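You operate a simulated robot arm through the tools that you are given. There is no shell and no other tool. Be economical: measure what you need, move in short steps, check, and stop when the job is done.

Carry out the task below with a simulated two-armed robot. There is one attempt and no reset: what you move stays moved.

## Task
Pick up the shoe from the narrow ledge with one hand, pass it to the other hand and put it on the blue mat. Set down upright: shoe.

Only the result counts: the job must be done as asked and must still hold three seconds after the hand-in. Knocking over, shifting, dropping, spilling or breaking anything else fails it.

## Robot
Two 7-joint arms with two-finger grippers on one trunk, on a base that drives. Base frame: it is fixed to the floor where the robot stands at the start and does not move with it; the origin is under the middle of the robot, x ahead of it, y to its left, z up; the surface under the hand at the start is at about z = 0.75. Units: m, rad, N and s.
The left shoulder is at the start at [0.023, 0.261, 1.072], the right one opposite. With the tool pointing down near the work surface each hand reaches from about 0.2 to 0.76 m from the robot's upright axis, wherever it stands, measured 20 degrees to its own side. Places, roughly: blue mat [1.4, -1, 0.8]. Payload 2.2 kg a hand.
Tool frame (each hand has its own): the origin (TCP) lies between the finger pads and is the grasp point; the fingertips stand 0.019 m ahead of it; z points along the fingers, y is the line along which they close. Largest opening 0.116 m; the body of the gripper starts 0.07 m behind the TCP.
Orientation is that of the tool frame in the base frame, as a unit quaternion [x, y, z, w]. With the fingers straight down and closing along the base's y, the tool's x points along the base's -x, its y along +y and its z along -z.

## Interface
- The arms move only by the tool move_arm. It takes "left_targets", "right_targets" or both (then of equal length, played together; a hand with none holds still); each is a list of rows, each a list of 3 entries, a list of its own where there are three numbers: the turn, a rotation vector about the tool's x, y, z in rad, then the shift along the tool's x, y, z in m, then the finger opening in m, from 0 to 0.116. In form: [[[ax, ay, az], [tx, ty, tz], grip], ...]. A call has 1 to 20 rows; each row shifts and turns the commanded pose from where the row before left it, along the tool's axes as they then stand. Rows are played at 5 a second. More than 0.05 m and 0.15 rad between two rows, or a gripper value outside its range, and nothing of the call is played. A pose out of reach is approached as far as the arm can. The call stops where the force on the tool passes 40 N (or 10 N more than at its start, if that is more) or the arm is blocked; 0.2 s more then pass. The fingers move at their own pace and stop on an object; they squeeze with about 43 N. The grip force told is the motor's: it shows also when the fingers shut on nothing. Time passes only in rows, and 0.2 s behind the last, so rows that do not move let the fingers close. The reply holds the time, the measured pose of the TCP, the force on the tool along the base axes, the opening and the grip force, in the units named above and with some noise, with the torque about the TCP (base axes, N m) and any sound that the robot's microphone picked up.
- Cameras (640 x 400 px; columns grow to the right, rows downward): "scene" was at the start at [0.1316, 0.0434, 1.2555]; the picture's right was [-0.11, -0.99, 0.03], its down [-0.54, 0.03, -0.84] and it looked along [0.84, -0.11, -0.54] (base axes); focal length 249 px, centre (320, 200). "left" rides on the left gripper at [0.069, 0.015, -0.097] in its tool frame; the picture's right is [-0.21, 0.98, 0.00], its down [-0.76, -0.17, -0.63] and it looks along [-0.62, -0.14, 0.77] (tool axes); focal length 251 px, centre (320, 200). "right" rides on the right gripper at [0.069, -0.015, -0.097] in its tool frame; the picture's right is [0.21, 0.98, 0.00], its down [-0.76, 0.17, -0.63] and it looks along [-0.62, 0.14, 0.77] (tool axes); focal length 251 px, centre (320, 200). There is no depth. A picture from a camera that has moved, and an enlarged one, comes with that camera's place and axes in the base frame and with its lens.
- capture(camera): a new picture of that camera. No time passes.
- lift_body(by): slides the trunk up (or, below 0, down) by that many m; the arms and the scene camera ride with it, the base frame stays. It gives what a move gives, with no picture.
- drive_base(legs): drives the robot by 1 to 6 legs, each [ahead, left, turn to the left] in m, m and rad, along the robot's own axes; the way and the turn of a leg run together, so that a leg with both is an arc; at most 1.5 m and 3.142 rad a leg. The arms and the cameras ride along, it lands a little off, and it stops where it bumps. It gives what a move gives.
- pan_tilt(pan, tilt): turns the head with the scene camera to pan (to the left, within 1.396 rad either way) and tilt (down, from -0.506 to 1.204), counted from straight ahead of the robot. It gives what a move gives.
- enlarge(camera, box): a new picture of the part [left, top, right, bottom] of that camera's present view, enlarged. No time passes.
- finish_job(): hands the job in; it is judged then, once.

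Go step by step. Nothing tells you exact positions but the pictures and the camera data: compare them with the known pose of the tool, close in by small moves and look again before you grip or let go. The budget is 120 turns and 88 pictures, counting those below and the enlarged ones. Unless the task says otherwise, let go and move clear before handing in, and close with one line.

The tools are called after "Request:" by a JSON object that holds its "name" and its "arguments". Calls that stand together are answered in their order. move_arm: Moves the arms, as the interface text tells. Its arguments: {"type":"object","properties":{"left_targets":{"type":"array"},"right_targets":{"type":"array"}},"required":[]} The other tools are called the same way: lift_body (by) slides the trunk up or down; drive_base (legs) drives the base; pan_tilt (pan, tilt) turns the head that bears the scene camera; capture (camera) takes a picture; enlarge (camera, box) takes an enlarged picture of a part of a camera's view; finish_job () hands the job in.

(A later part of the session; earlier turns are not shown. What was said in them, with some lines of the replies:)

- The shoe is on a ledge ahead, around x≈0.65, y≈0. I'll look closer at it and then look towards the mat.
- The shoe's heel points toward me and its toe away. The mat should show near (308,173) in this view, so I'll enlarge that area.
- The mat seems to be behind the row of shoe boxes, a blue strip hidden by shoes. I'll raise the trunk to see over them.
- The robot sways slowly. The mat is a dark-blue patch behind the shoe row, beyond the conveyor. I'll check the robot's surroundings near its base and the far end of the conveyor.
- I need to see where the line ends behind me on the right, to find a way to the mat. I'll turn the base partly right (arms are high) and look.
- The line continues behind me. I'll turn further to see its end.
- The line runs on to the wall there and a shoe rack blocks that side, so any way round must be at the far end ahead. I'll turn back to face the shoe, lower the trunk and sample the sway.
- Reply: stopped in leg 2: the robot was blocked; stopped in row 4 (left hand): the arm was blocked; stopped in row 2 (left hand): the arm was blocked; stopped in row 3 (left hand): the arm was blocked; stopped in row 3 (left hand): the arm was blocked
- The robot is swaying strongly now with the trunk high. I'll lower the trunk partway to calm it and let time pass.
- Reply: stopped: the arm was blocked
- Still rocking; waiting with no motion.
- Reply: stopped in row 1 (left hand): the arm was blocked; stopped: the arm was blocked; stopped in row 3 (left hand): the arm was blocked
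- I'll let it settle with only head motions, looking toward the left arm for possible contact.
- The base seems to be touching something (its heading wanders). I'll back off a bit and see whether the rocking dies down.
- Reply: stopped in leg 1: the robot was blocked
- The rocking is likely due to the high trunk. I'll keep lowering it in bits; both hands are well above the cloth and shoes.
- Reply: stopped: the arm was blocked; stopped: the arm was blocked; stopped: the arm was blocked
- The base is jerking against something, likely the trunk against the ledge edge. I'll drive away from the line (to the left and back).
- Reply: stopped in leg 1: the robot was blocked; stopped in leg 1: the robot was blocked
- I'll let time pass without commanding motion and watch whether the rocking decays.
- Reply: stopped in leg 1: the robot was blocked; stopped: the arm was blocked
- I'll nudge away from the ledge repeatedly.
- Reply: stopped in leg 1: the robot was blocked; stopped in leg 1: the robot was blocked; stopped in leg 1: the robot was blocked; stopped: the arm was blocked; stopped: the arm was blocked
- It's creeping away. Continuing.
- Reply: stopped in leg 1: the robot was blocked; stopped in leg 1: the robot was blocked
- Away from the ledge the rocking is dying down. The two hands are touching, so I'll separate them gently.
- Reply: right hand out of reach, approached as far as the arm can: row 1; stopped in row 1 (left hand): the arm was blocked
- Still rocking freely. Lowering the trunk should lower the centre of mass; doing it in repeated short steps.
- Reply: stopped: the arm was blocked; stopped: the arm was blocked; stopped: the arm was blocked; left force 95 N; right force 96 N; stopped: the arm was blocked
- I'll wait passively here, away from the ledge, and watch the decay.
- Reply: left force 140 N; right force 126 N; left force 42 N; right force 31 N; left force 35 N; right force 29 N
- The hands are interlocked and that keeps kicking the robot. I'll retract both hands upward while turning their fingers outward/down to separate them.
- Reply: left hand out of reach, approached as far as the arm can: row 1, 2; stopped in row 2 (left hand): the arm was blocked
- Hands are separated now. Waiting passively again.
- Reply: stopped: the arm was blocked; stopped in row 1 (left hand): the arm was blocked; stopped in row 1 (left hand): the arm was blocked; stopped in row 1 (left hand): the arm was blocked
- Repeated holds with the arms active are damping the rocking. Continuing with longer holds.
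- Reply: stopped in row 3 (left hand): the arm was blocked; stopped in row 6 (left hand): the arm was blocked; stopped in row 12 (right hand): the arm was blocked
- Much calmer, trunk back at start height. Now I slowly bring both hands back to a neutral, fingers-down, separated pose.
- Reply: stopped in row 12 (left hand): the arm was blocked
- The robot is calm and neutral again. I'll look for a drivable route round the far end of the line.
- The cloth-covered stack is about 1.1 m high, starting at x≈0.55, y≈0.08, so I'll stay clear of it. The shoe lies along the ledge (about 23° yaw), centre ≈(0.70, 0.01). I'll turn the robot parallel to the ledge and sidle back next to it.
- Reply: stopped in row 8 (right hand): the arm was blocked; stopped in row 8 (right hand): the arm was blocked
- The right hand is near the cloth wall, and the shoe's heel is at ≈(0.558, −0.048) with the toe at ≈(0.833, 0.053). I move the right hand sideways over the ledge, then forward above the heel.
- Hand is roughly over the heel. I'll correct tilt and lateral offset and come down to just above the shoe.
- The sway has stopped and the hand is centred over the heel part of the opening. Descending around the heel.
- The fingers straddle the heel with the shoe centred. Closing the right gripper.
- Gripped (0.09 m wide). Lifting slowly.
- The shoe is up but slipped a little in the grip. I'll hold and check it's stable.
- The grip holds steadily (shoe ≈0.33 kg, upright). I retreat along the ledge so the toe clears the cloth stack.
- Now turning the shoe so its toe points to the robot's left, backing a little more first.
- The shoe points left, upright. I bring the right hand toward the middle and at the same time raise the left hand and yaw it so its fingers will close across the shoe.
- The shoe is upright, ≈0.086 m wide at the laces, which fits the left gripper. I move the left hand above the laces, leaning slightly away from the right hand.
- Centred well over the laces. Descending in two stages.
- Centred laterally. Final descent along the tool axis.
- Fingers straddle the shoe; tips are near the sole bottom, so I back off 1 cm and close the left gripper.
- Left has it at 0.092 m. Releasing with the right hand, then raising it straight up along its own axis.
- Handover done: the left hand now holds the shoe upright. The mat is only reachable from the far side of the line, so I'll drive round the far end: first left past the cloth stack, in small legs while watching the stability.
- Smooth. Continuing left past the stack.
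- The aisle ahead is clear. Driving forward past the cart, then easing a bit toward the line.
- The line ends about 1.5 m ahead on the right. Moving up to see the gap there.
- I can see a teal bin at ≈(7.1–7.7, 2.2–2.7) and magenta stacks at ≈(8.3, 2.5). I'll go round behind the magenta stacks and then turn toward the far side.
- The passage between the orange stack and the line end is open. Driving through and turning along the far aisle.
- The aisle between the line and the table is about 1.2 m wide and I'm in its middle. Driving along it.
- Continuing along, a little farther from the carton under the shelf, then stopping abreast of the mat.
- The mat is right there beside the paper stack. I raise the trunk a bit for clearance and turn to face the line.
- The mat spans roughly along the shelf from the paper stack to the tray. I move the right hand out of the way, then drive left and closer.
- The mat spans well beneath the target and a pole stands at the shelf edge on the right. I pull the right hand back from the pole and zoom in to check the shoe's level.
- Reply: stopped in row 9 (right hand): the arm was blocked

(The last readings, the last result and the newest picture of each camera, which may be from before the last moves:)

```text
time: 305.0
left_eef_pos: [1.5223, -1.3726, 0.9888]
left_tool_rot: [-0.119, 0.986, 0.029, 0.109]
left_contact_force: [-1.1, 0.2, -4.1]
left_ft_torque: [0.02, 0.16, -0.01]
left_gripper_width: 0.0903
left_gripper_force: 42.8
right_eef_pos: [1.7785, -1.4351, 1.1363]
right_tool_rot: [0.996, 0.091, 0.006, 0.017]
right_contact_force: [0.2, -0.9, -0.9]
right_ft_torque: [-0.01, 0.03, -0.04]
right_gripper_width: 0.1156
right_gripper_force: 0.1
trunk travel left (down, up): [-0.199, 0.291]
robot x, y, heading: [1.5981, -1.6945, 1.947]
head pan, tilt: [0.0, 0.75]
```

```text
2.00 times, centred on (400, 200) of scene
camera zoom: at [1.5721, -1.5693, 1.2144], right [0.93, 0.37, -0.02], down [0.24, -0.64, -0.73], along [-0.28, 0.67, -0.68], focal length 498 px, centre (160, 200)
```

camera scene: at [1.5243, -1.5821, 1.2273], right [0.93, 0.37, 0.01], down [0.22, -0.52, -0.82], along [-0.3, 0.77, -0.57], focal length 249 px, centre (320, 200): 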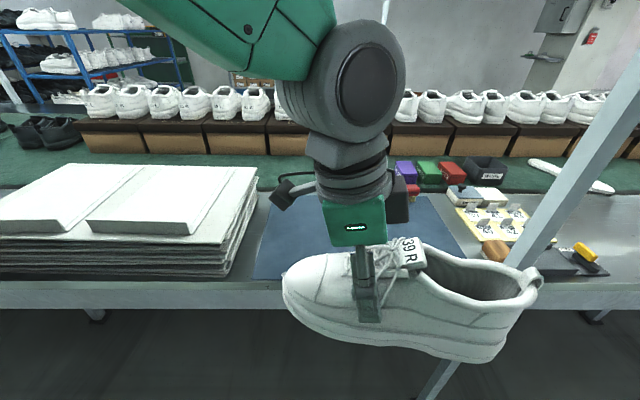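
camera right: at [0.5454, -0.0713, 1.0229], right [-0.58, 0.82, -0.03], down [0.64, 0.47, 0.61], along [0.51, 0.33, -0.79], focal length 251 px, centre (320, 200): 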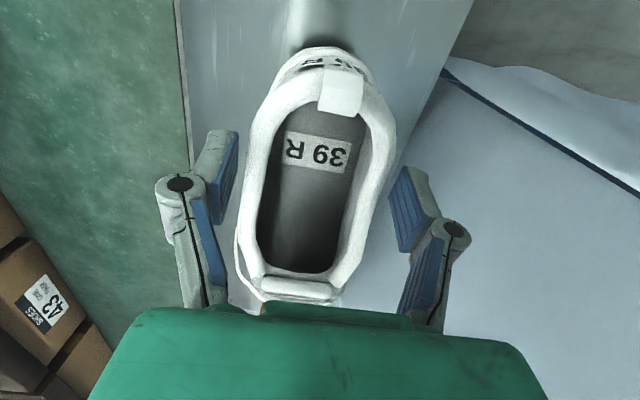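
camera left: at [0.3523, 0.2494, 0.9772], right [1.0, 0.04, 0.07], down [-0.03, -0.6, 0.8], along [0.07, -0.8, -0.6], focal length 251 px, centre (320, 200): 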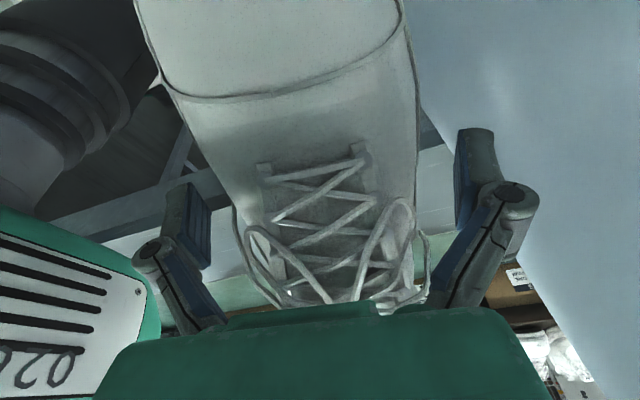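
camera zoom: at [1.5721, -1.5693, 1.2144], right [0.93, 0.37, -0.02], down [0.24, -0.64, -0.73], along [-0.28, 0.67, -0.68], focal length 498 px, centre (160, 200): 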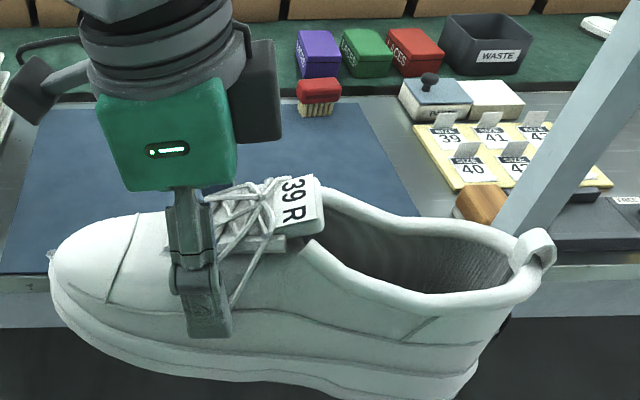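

The heel seems to have sagged about 5°, which I'll correct with a small wrist rotation. Now a little closer with the base, then extend the left arm over the mat.

Request:
{"name": "drive_base", "arguments": {"legs": [[0.1, 0, 0]]}}

Request:
{"name": "move_arm", "arguments": {"left_targets": [[[0, 0, 0], [0, 0, 0], 0.0], [[0, 0, 0], [0, 0, 0], 0.0], [[0, 0, 0], [0, 0, 0], 0.0], [[0, 0, 0], [0, 0, 0], 0.0], [[0, -0.014, 0], [0, 0.01, 0], 0.0], [[0, -0.014, 0], [0, 0.015, 0], 0.0], [[0, -0.014, 0], [0, 0.02, 0], 0.0], [[0, -0.014, 0], [0, 0.02, 0], 0.0], [[0, -0.014, 0], [0, 0.02, 0], 0.0], [[0, 0, 0], [0, 0.02, 0], 0.0], [[0, 0, 0], [0, 0.02, 0], 0.0], [[0, 0, 0], [0, 0.02, 0], 0.0], [[0, 0, 0], [0, 0.02, 0], 0.0], [[0, 0, 0], [0, 0.015, 0], 0.0], [[0, 0, 0], [0, 0.01, 0], 0.0], [[0, 0, 0], [0, 0, 0], 0.0], [[0, 0, 0], [0, 0, 0], 0.0], [[0, 0, 0], [0, 0, 0], 0.0]]}}

Request:
{"name": "capture", "arguments": {"camera": "scene"}}

```text
time: 306.1
left_eef_pos: [1.453, -1.2899, 0.9897]
left_tool_rot: [-0.121, 0.985, 0.03, 0.123]
left_contact_force: [-1.6, -0.6, -3.8]
left_ft_torque: [0.01, -0.01, -0.03]
left_gripper_width: 0.0901
left_gripper_force: 42.4
right_eef_pos: [1.7063, -1.3539, 1.1429]
right_tool_rot: [0.996, 0.091, 0.02, 0.012]
right_contact_force: [-0.9, -0.9, 0.5]
right_ft_torque: [0.02, -0.1, -0.01]
right_gripper_width: 0.1159
right_gripper_force: 0.0
trunk travel left (down, up): [-0.199, 0.291]
robot x, y, heading: [1.5503, -1.6057, 1.949]
head pan, tilt: [0.0, 0.75]
```

```text
time: 309.9
left_eef_pos: [1.4371, -1.0963, 0.9953]
left_tool_rot: [-0.119, 0.982, 0.031, 0.141]
left_contact_force: [0.8, -0.1, -3.7]
left_ft_torque: [0.02, 0.2, -0.02]
left_gripper_width: 0.0903
left_gripper_force: 43.0
right_eef_pos: [1.7399, -1.3426, 1.1352]
right_tool_rot: [0.996, 0.091, 0.006, 0.017]
right_contact_force: [0.2, 0.8, 0.2]
right_ft_torque: [0.03, 0.01, 0.02]
right_gripper_width: 0.1161
right_gripper_force: 0.1
trunk travel left (down, up): [-0.199, 0.291]
robot x, y, heading: [1.5524, -1.6017, 1.951]
head pan, tilt: [0.0, 0.75]
```

```text
17 pictures are left
camera scene: at [1.531, -1.4756, 1.2142], right [0.93, 0.37, -0.02], down [0.24, -0.64, -0.73], along [-0.28, 0.67, -0.68], focal length 249 px, centre (320, 200)
```

scene: 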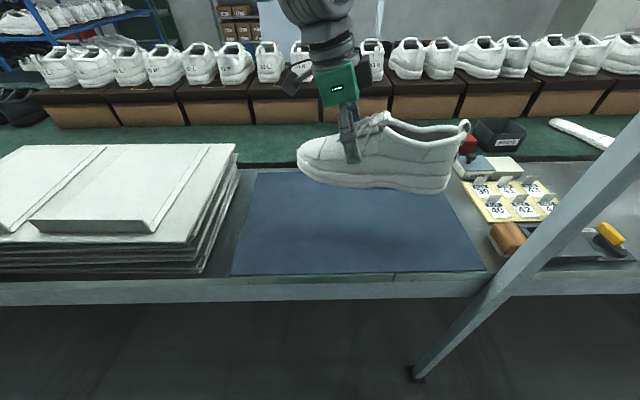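

Excellent view: the shoe hovers over the mat, nearly level. I move slightly further in and start lowering.

Request:
{"name": "move_arm", "arguments": {"left_targets": [[[0, 0, 0], [0.01, 0.015, 0], 0.0], [[0, 0, 0], [0.01, 0.02, 0], 0.0], [[0, 0, 0], [0.01, 0.015, 0], 0.0], [[0, 0, 0], [0.0057, 0, 0.019], 0.0], [[0, 0, 0], [0.0057, 0, 0.019], 0.0], [[0, 0, 0], [0.0057, 0, 0.019], 0.0], [[0, 0, 0], [0.0057, 0, 0.019], 0.0], [[0, 0, 0], [0.0057, 0, 0.019], 0.0], [[0, 0, 0], [0, 0, 0], 0.0], [[0, 0, 0], [0, 0, 0], 0.0], [[0, 0, 0], [0, 0, 0], 0.0], [[0, 0, 0], [0, 0, 0], 0.0]]}}

Request:
{"name": "capture", "arguments": {"camera": "scene"}}

Request:
{"name": "enlarge", "arguments": {"camera": "scene", "box": [230, 120, 500, 290]}}

```text
time: 312.5
left_eef_pos: [1.3747, -1.0583, 0.8896]
left_tool_rot: [-0.121, 0.98, 0.035, 0.151]
left_contact_force: [-1.4, 0.2, -2.1]
left_ft_torque: [0.0, 0.09, -0.02]
left_gripper_width: 0.0905
left_gripper_force: 42.9
right_eef_pos: [1.717, -1.353, 1.1392]
right_tool_rot: [0.996, 0.092, 0.015, 0.013]
right_contact_force: [-0.5, -0.5, -0.3]
right_ft_torque: [0.03, -0.04, 0.0]
right_gripper_width: 0.116
right_gripper_force: 0.2
trunk travel left (down, up): [-0.199, 0.291]
robot x, y, heading: [1.5524, -1.6057, 1.948]
head pan, tilt: [0.0, 0.75]
```

```text
16 pictures are left
camera scene: at [1.5066, -1.485, 1.2145], right [0.93, 0.37, 0.0], down [0.25, -0.64, -0.73], along [-0.27, 0.68, -0.68], focal length 249 px, centre (320, 200)
```

scene: 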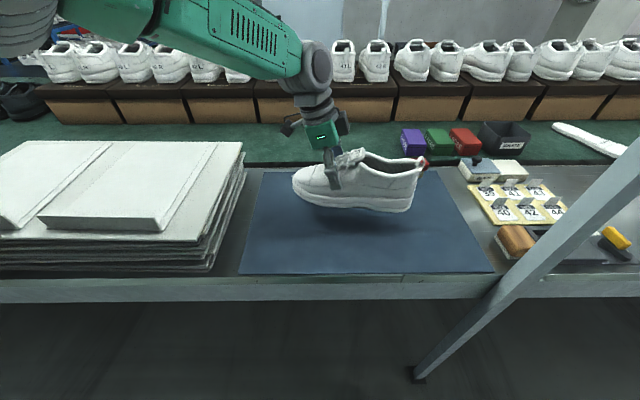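

```text
2.35 times, centred on (365, 205) of scene
camera zoom: at [1.5066, -1.485, 1.2145], right [0.93, 0.37, 0.0], down [0.25, -0.64, -0.73], along [-0.27, 0.68, -0.68], focal length 586 px, centre (214, 188)
```

zoom: 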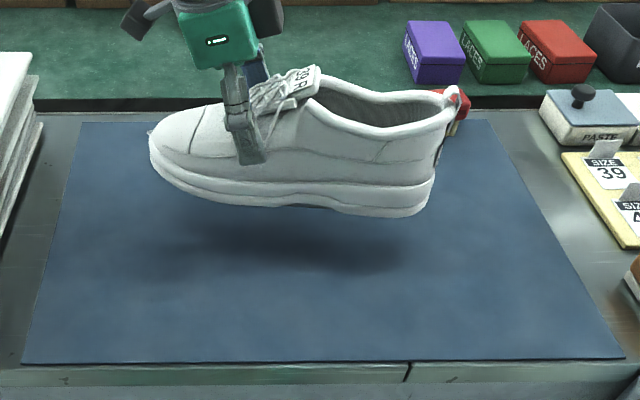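

Well centred over the mat with about 5–6 cm to go. Lowering in small steps.

Request:
{"name": "move_arm", "arguments": {"left_targets": [[[0, 0, 0], [0.003, 0, 0.0096], 0.0], [[0, 0, 0], [0.003, 0, 0.0096], 0.0], [[0, 0, 0], [0.003, 0, 0.0096], 0.0], [[0, 0, 0], [0.003, 0, 0.0096], 0.0], [[0, 0, 0], [0, 0, 0], 0.0], [[0, 0, 0], [0, 0, 0], 0.0], [[0, 0, 0], [0, 0, 0], 0.0]]}}

Request:
{"name": "enlarge", "arguments": {"camera": "scene", "box": [230, 120, 500, 290]}}

```text
time: 314.1
left_eef_pos: [1.383, -1.055, 0.8499]
left_tool_rot: [-0.12, 0.981, 0.033, 0.147]
left_contact_force: [-0.7, -0.5, -3.5]
left_ft_torque: [-0.01, 0.12, -0.01]
left_gripper_width: 0.0904
left_gripper_force: 43.5
right_eef_pos: [1.7268, -1.3471, 1.1366]
right_tool_rot: [0.996, 0.093, 0.012, 0.016]
right_contact_force: [1.0, 0.0, -0.5]
right_ft_torque: [-0.03, -0.02, -0.03]
right_gripper_width: 0.116
right_gripper_force: 0.1
trunk travel left (down, up): [-0.199, 0.291]
robot x, y, heading: [1.5509, -1.6012, 1.954]
head pan, tilt: [0.0, 0.75]
```

```text
2.35 times, centred on (365, 205) of scene
camera zoom: at [1.5179, -1.4804, 1.2144], right [0.93, 0.37, -0.01], down [0.25, -0.64, -0.73], along [-0.28, 0.67, -0.68], focal length 586 px, centre (214, 188)
```

zoom: 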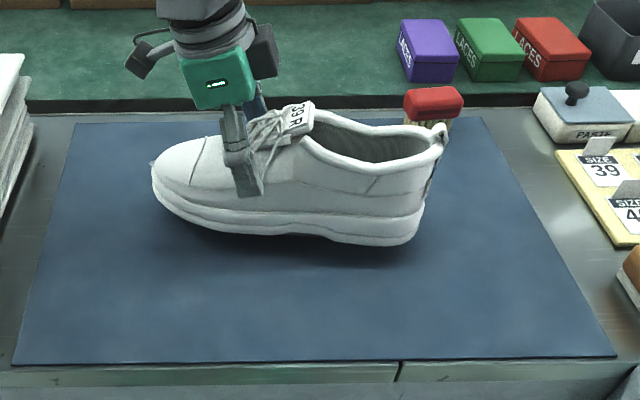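

Request:
{"name": "move_arm", "arguments": {"left_targets": [[[0, -0.02, 0], [0.002, 0, 0.006], 0.0], [[0, -0.02, 0], [0.002, 0, 0.006], 0.0], [[0, 0, 0], [0.0015, 0, 0.005], 0.0], [[0, 0, 0], [0.0015, 0, 0.005], 0.0], [[0, 0, 0], [0, 0, 0], 0.0], [[0, 0, 0], [0, 0, 0], 0.0]]}}

Request:
{"name": "enlarge", "arguments": {"camera": "scene", "box": [230, 120, 500, 290]}}

```text
time: 315.5
left_eef_pos: [1.3946, -1.0505, 0.826]
left_tool_rot: [-0.119, 0.979, 0.034, 0.159]
left_contact_force: [-11.0, -11.9, 23.1]
left_ft_torque: [0.4, 0.15, 0.31]
left_gripper_width: 0.093
left_gripper_force: 43.2
right_eef_pos: [1.7413, -1.3437, 1.1356]
right_tool_rot: [0.996, 0.091, 0.006, 0.016]
right_contact_force: [0.2, 0.5, -0.1]
right_ft_torque: [-0.04, 0.07, -0.01]
right_gripper_width: 0.1159
right_gripper_force: 0.0
trunk travel left (down, up): [-0.199, 0.291]
robot x, y, heading: [1.554, -1.6049, 1.957]
head pan, tilt: [0.0, 0.75]
```

```text
2.35 times, centred on (365, 205) of scene
camera zoom: at [1.5196, -1.4845, 1.215], right [0.93, 0.37, -0.01], down [0.25, -0.64, -0.73], along [-0.28, 0.68, -0.68], focal length 586 px, centre (214, 188)
```

zoom: 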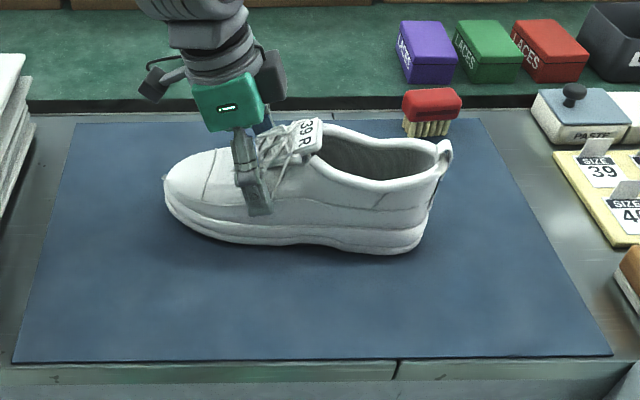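

The shoe is in contact with the mat. I ease the load slightly, open the gripper fully, and withdraw upward.

Request:
{"name": "move_arm", "arguments": {"left_targets": [[[0, 0, 0], [-0.001, 0, -0.003], 0.0], [[0, 0, 0], [0, 0, 0], 0.0], [[0, 0, 0], [0, 0, 0], 0.1], [[0, 0, 0], [0, 0, 0], 0.116], [[0, 0, 0], [0, 0, 0], 0.116], [[0, 0, 0], [0, 0, 0], 0.116]]}}

Request:
{"name": "enlarge", "arguments": {"camera": "scene", "box": [230, 120, 500, 290]}}

Request:
{"name": "capture", "arguments": {"camera": "left"}}

```text
time: 316.9
left_eef_pos: [1.3855, -1.0522, 0.83]
left_tool_rot: [-0.119, 0.978, 0.036, 0.166]
left_contact_force: [0.8, 0.1, -0.8]
left_ft_torque: [0.0, -0.01, -0.02]
left_gripper_width: 0.1159
left_gripper_force: 0.1
right_eef_pos: [1.7276, -1.3471, 1.1369]
right_tool_rot: [0.996, 0.091, 0.01, 0.015]
right_contact_force: [-0.2, 0.0, 0.1]
right_ft_torque: [-0.01, -0.02, 0.01]
right_gripper_width: 0.116
right_gripper_force: 0.0
trunk travel left (down, up): [-0.199, 0.291]
robot x, y, heading: [1.5534, -1.6034, 1.954]
head pan, tilt: [0.0, 0.75]
```

```text
2.35 times, centred on (365, 205) of scene
camera zoom: at [1.5046, -1.4863, 1.2145], right [0.93, 0.37, 0.0], down [0.26, -0.64, -0.73], along [-0.27, 0.68, -0.68], focal length 586 px, centre (214, 188)
```

zoom: 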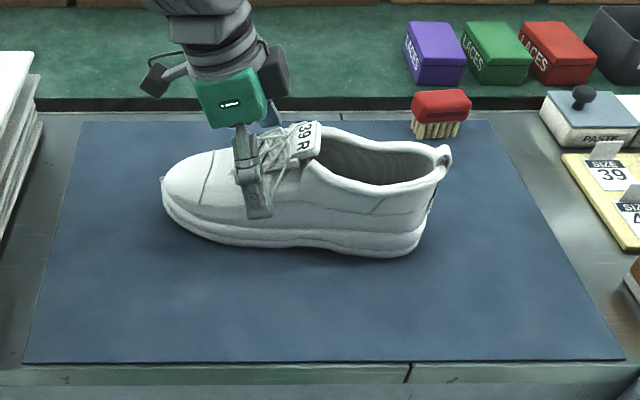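

```text
11 pictures are left
camera left: at [1.2865, -1.063, 0.8985], right [-0.04, 0.99, 0.1], down [0.53, -0.06, 0.84], along [0.84, 0.09, -0.53], focal length 251 px, centre (320, 200)
```

left: 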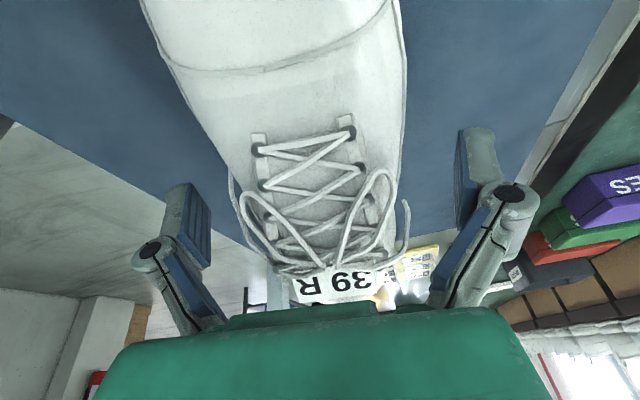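

The shoe stands flat and the fingers are clear of it. Withdrawing the left hand along its axis.

Request:
{"name": "move_arm", "arguments": {"left_targets": [[[0, 0, 0], [0, 0, -0.01], 0.116], [[0, 0, 0], [0, 0, -0.015], 0.116], [[0, 0, 0], [0, 0, -0.02], 0.116], [[0, 0, 0], [0, 0, -0.02], 0.116], [[0, 0, 0], [0, 0, -0.02], 0.116], [[0, 0, 0], [0, 0, -0.02], 0.116], [[0, 0, 0], [0, 0, -0.02], 0.116], [[0, 0, 0], [0, 0, -0.02], 0.116], [[0, 0, 0], [0, -0.02, -0.02], 0.116], [[0, 0, 0], [0, -0.02, 0], 0.116], [[0, 0, 0], [0, -0.02, 0], 0.116], [[0, 0, 0], [0, -0.02, 0], 0.116], [[0, 0, 0], [0, -0.02, 0], 0.116], [[0, 0, 0], [0, -0.02, 0], 0.116], [[0, 0, 0], [0, -0.02, 0], 0.116], [[0, 0, 0], [0, 0, 0], 0.116], [[0, 0, 0], [0, 0, 0], 0.116]]}}

Request:
{"name": "capture", "arguments": {"camera": "scene"}}

```text
time: 320.5
left_eef_pos: [1.3702, -1.2059, 0.9813]
left_tool_rot: [-0.12, 0.978, 0.036, 0.165]
left_contact_force: [0.7, -0.1, 0.5]
left_ft_torque: [0.0, 0.01, -0.01]
left_gripper_width: 0.116
left_gripper_force: 0.0
right_eef_pos: [1.7304, -1.3458, 1.1372]
right_tool_rot: [0.996, 0.091, 0.009, 0.016]
right_contact_force: [-0.5, 0.2, -0.1]
right_ft_torque: [-0.02, -0.03, 0.01]
right_gripper_width: 0.1159
right_gripper_force: 0.1
trunk travel left (down, up): [-0.199, 0.291]
robot x, y, heading: [1.5533, -1.6014, 1.955]
head pan, tilt: [0.0, 0.75]
```

```text
10 pictures are left
camera scene: at [1.5086, -1.4859, 1.2147], right [0.93, 0.37, 0.0], down [0.25, -0.64, -0.73], along [-0.27, 0.68, -0.68], focal length 249 px, centre (320, 200)
```

scene: 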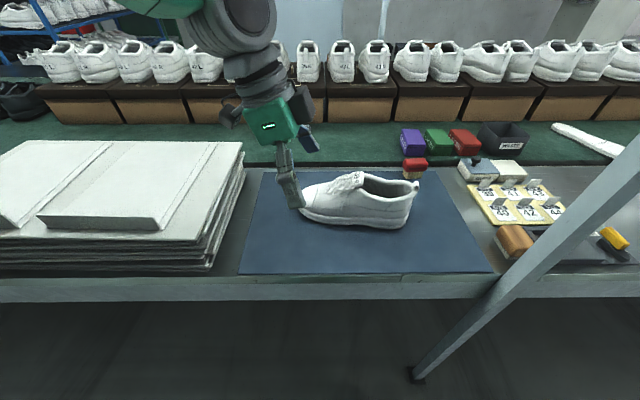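

The shoe stands upright near the middle of the blue mat, and both hands are clear of it. Handing in.

Request:
{"name": "finish_job", "arguments": {}}

```text
The job is handed in.
```

The shoe was picked up from the ledge with the right hand, passed to the left, and set down upright on the blue mat. Early on, the robot rocked hard beside the ledge. I saw nothing displaced there, but I did not re-check that area (the orange box and the cloth-covered cart) before handing in.
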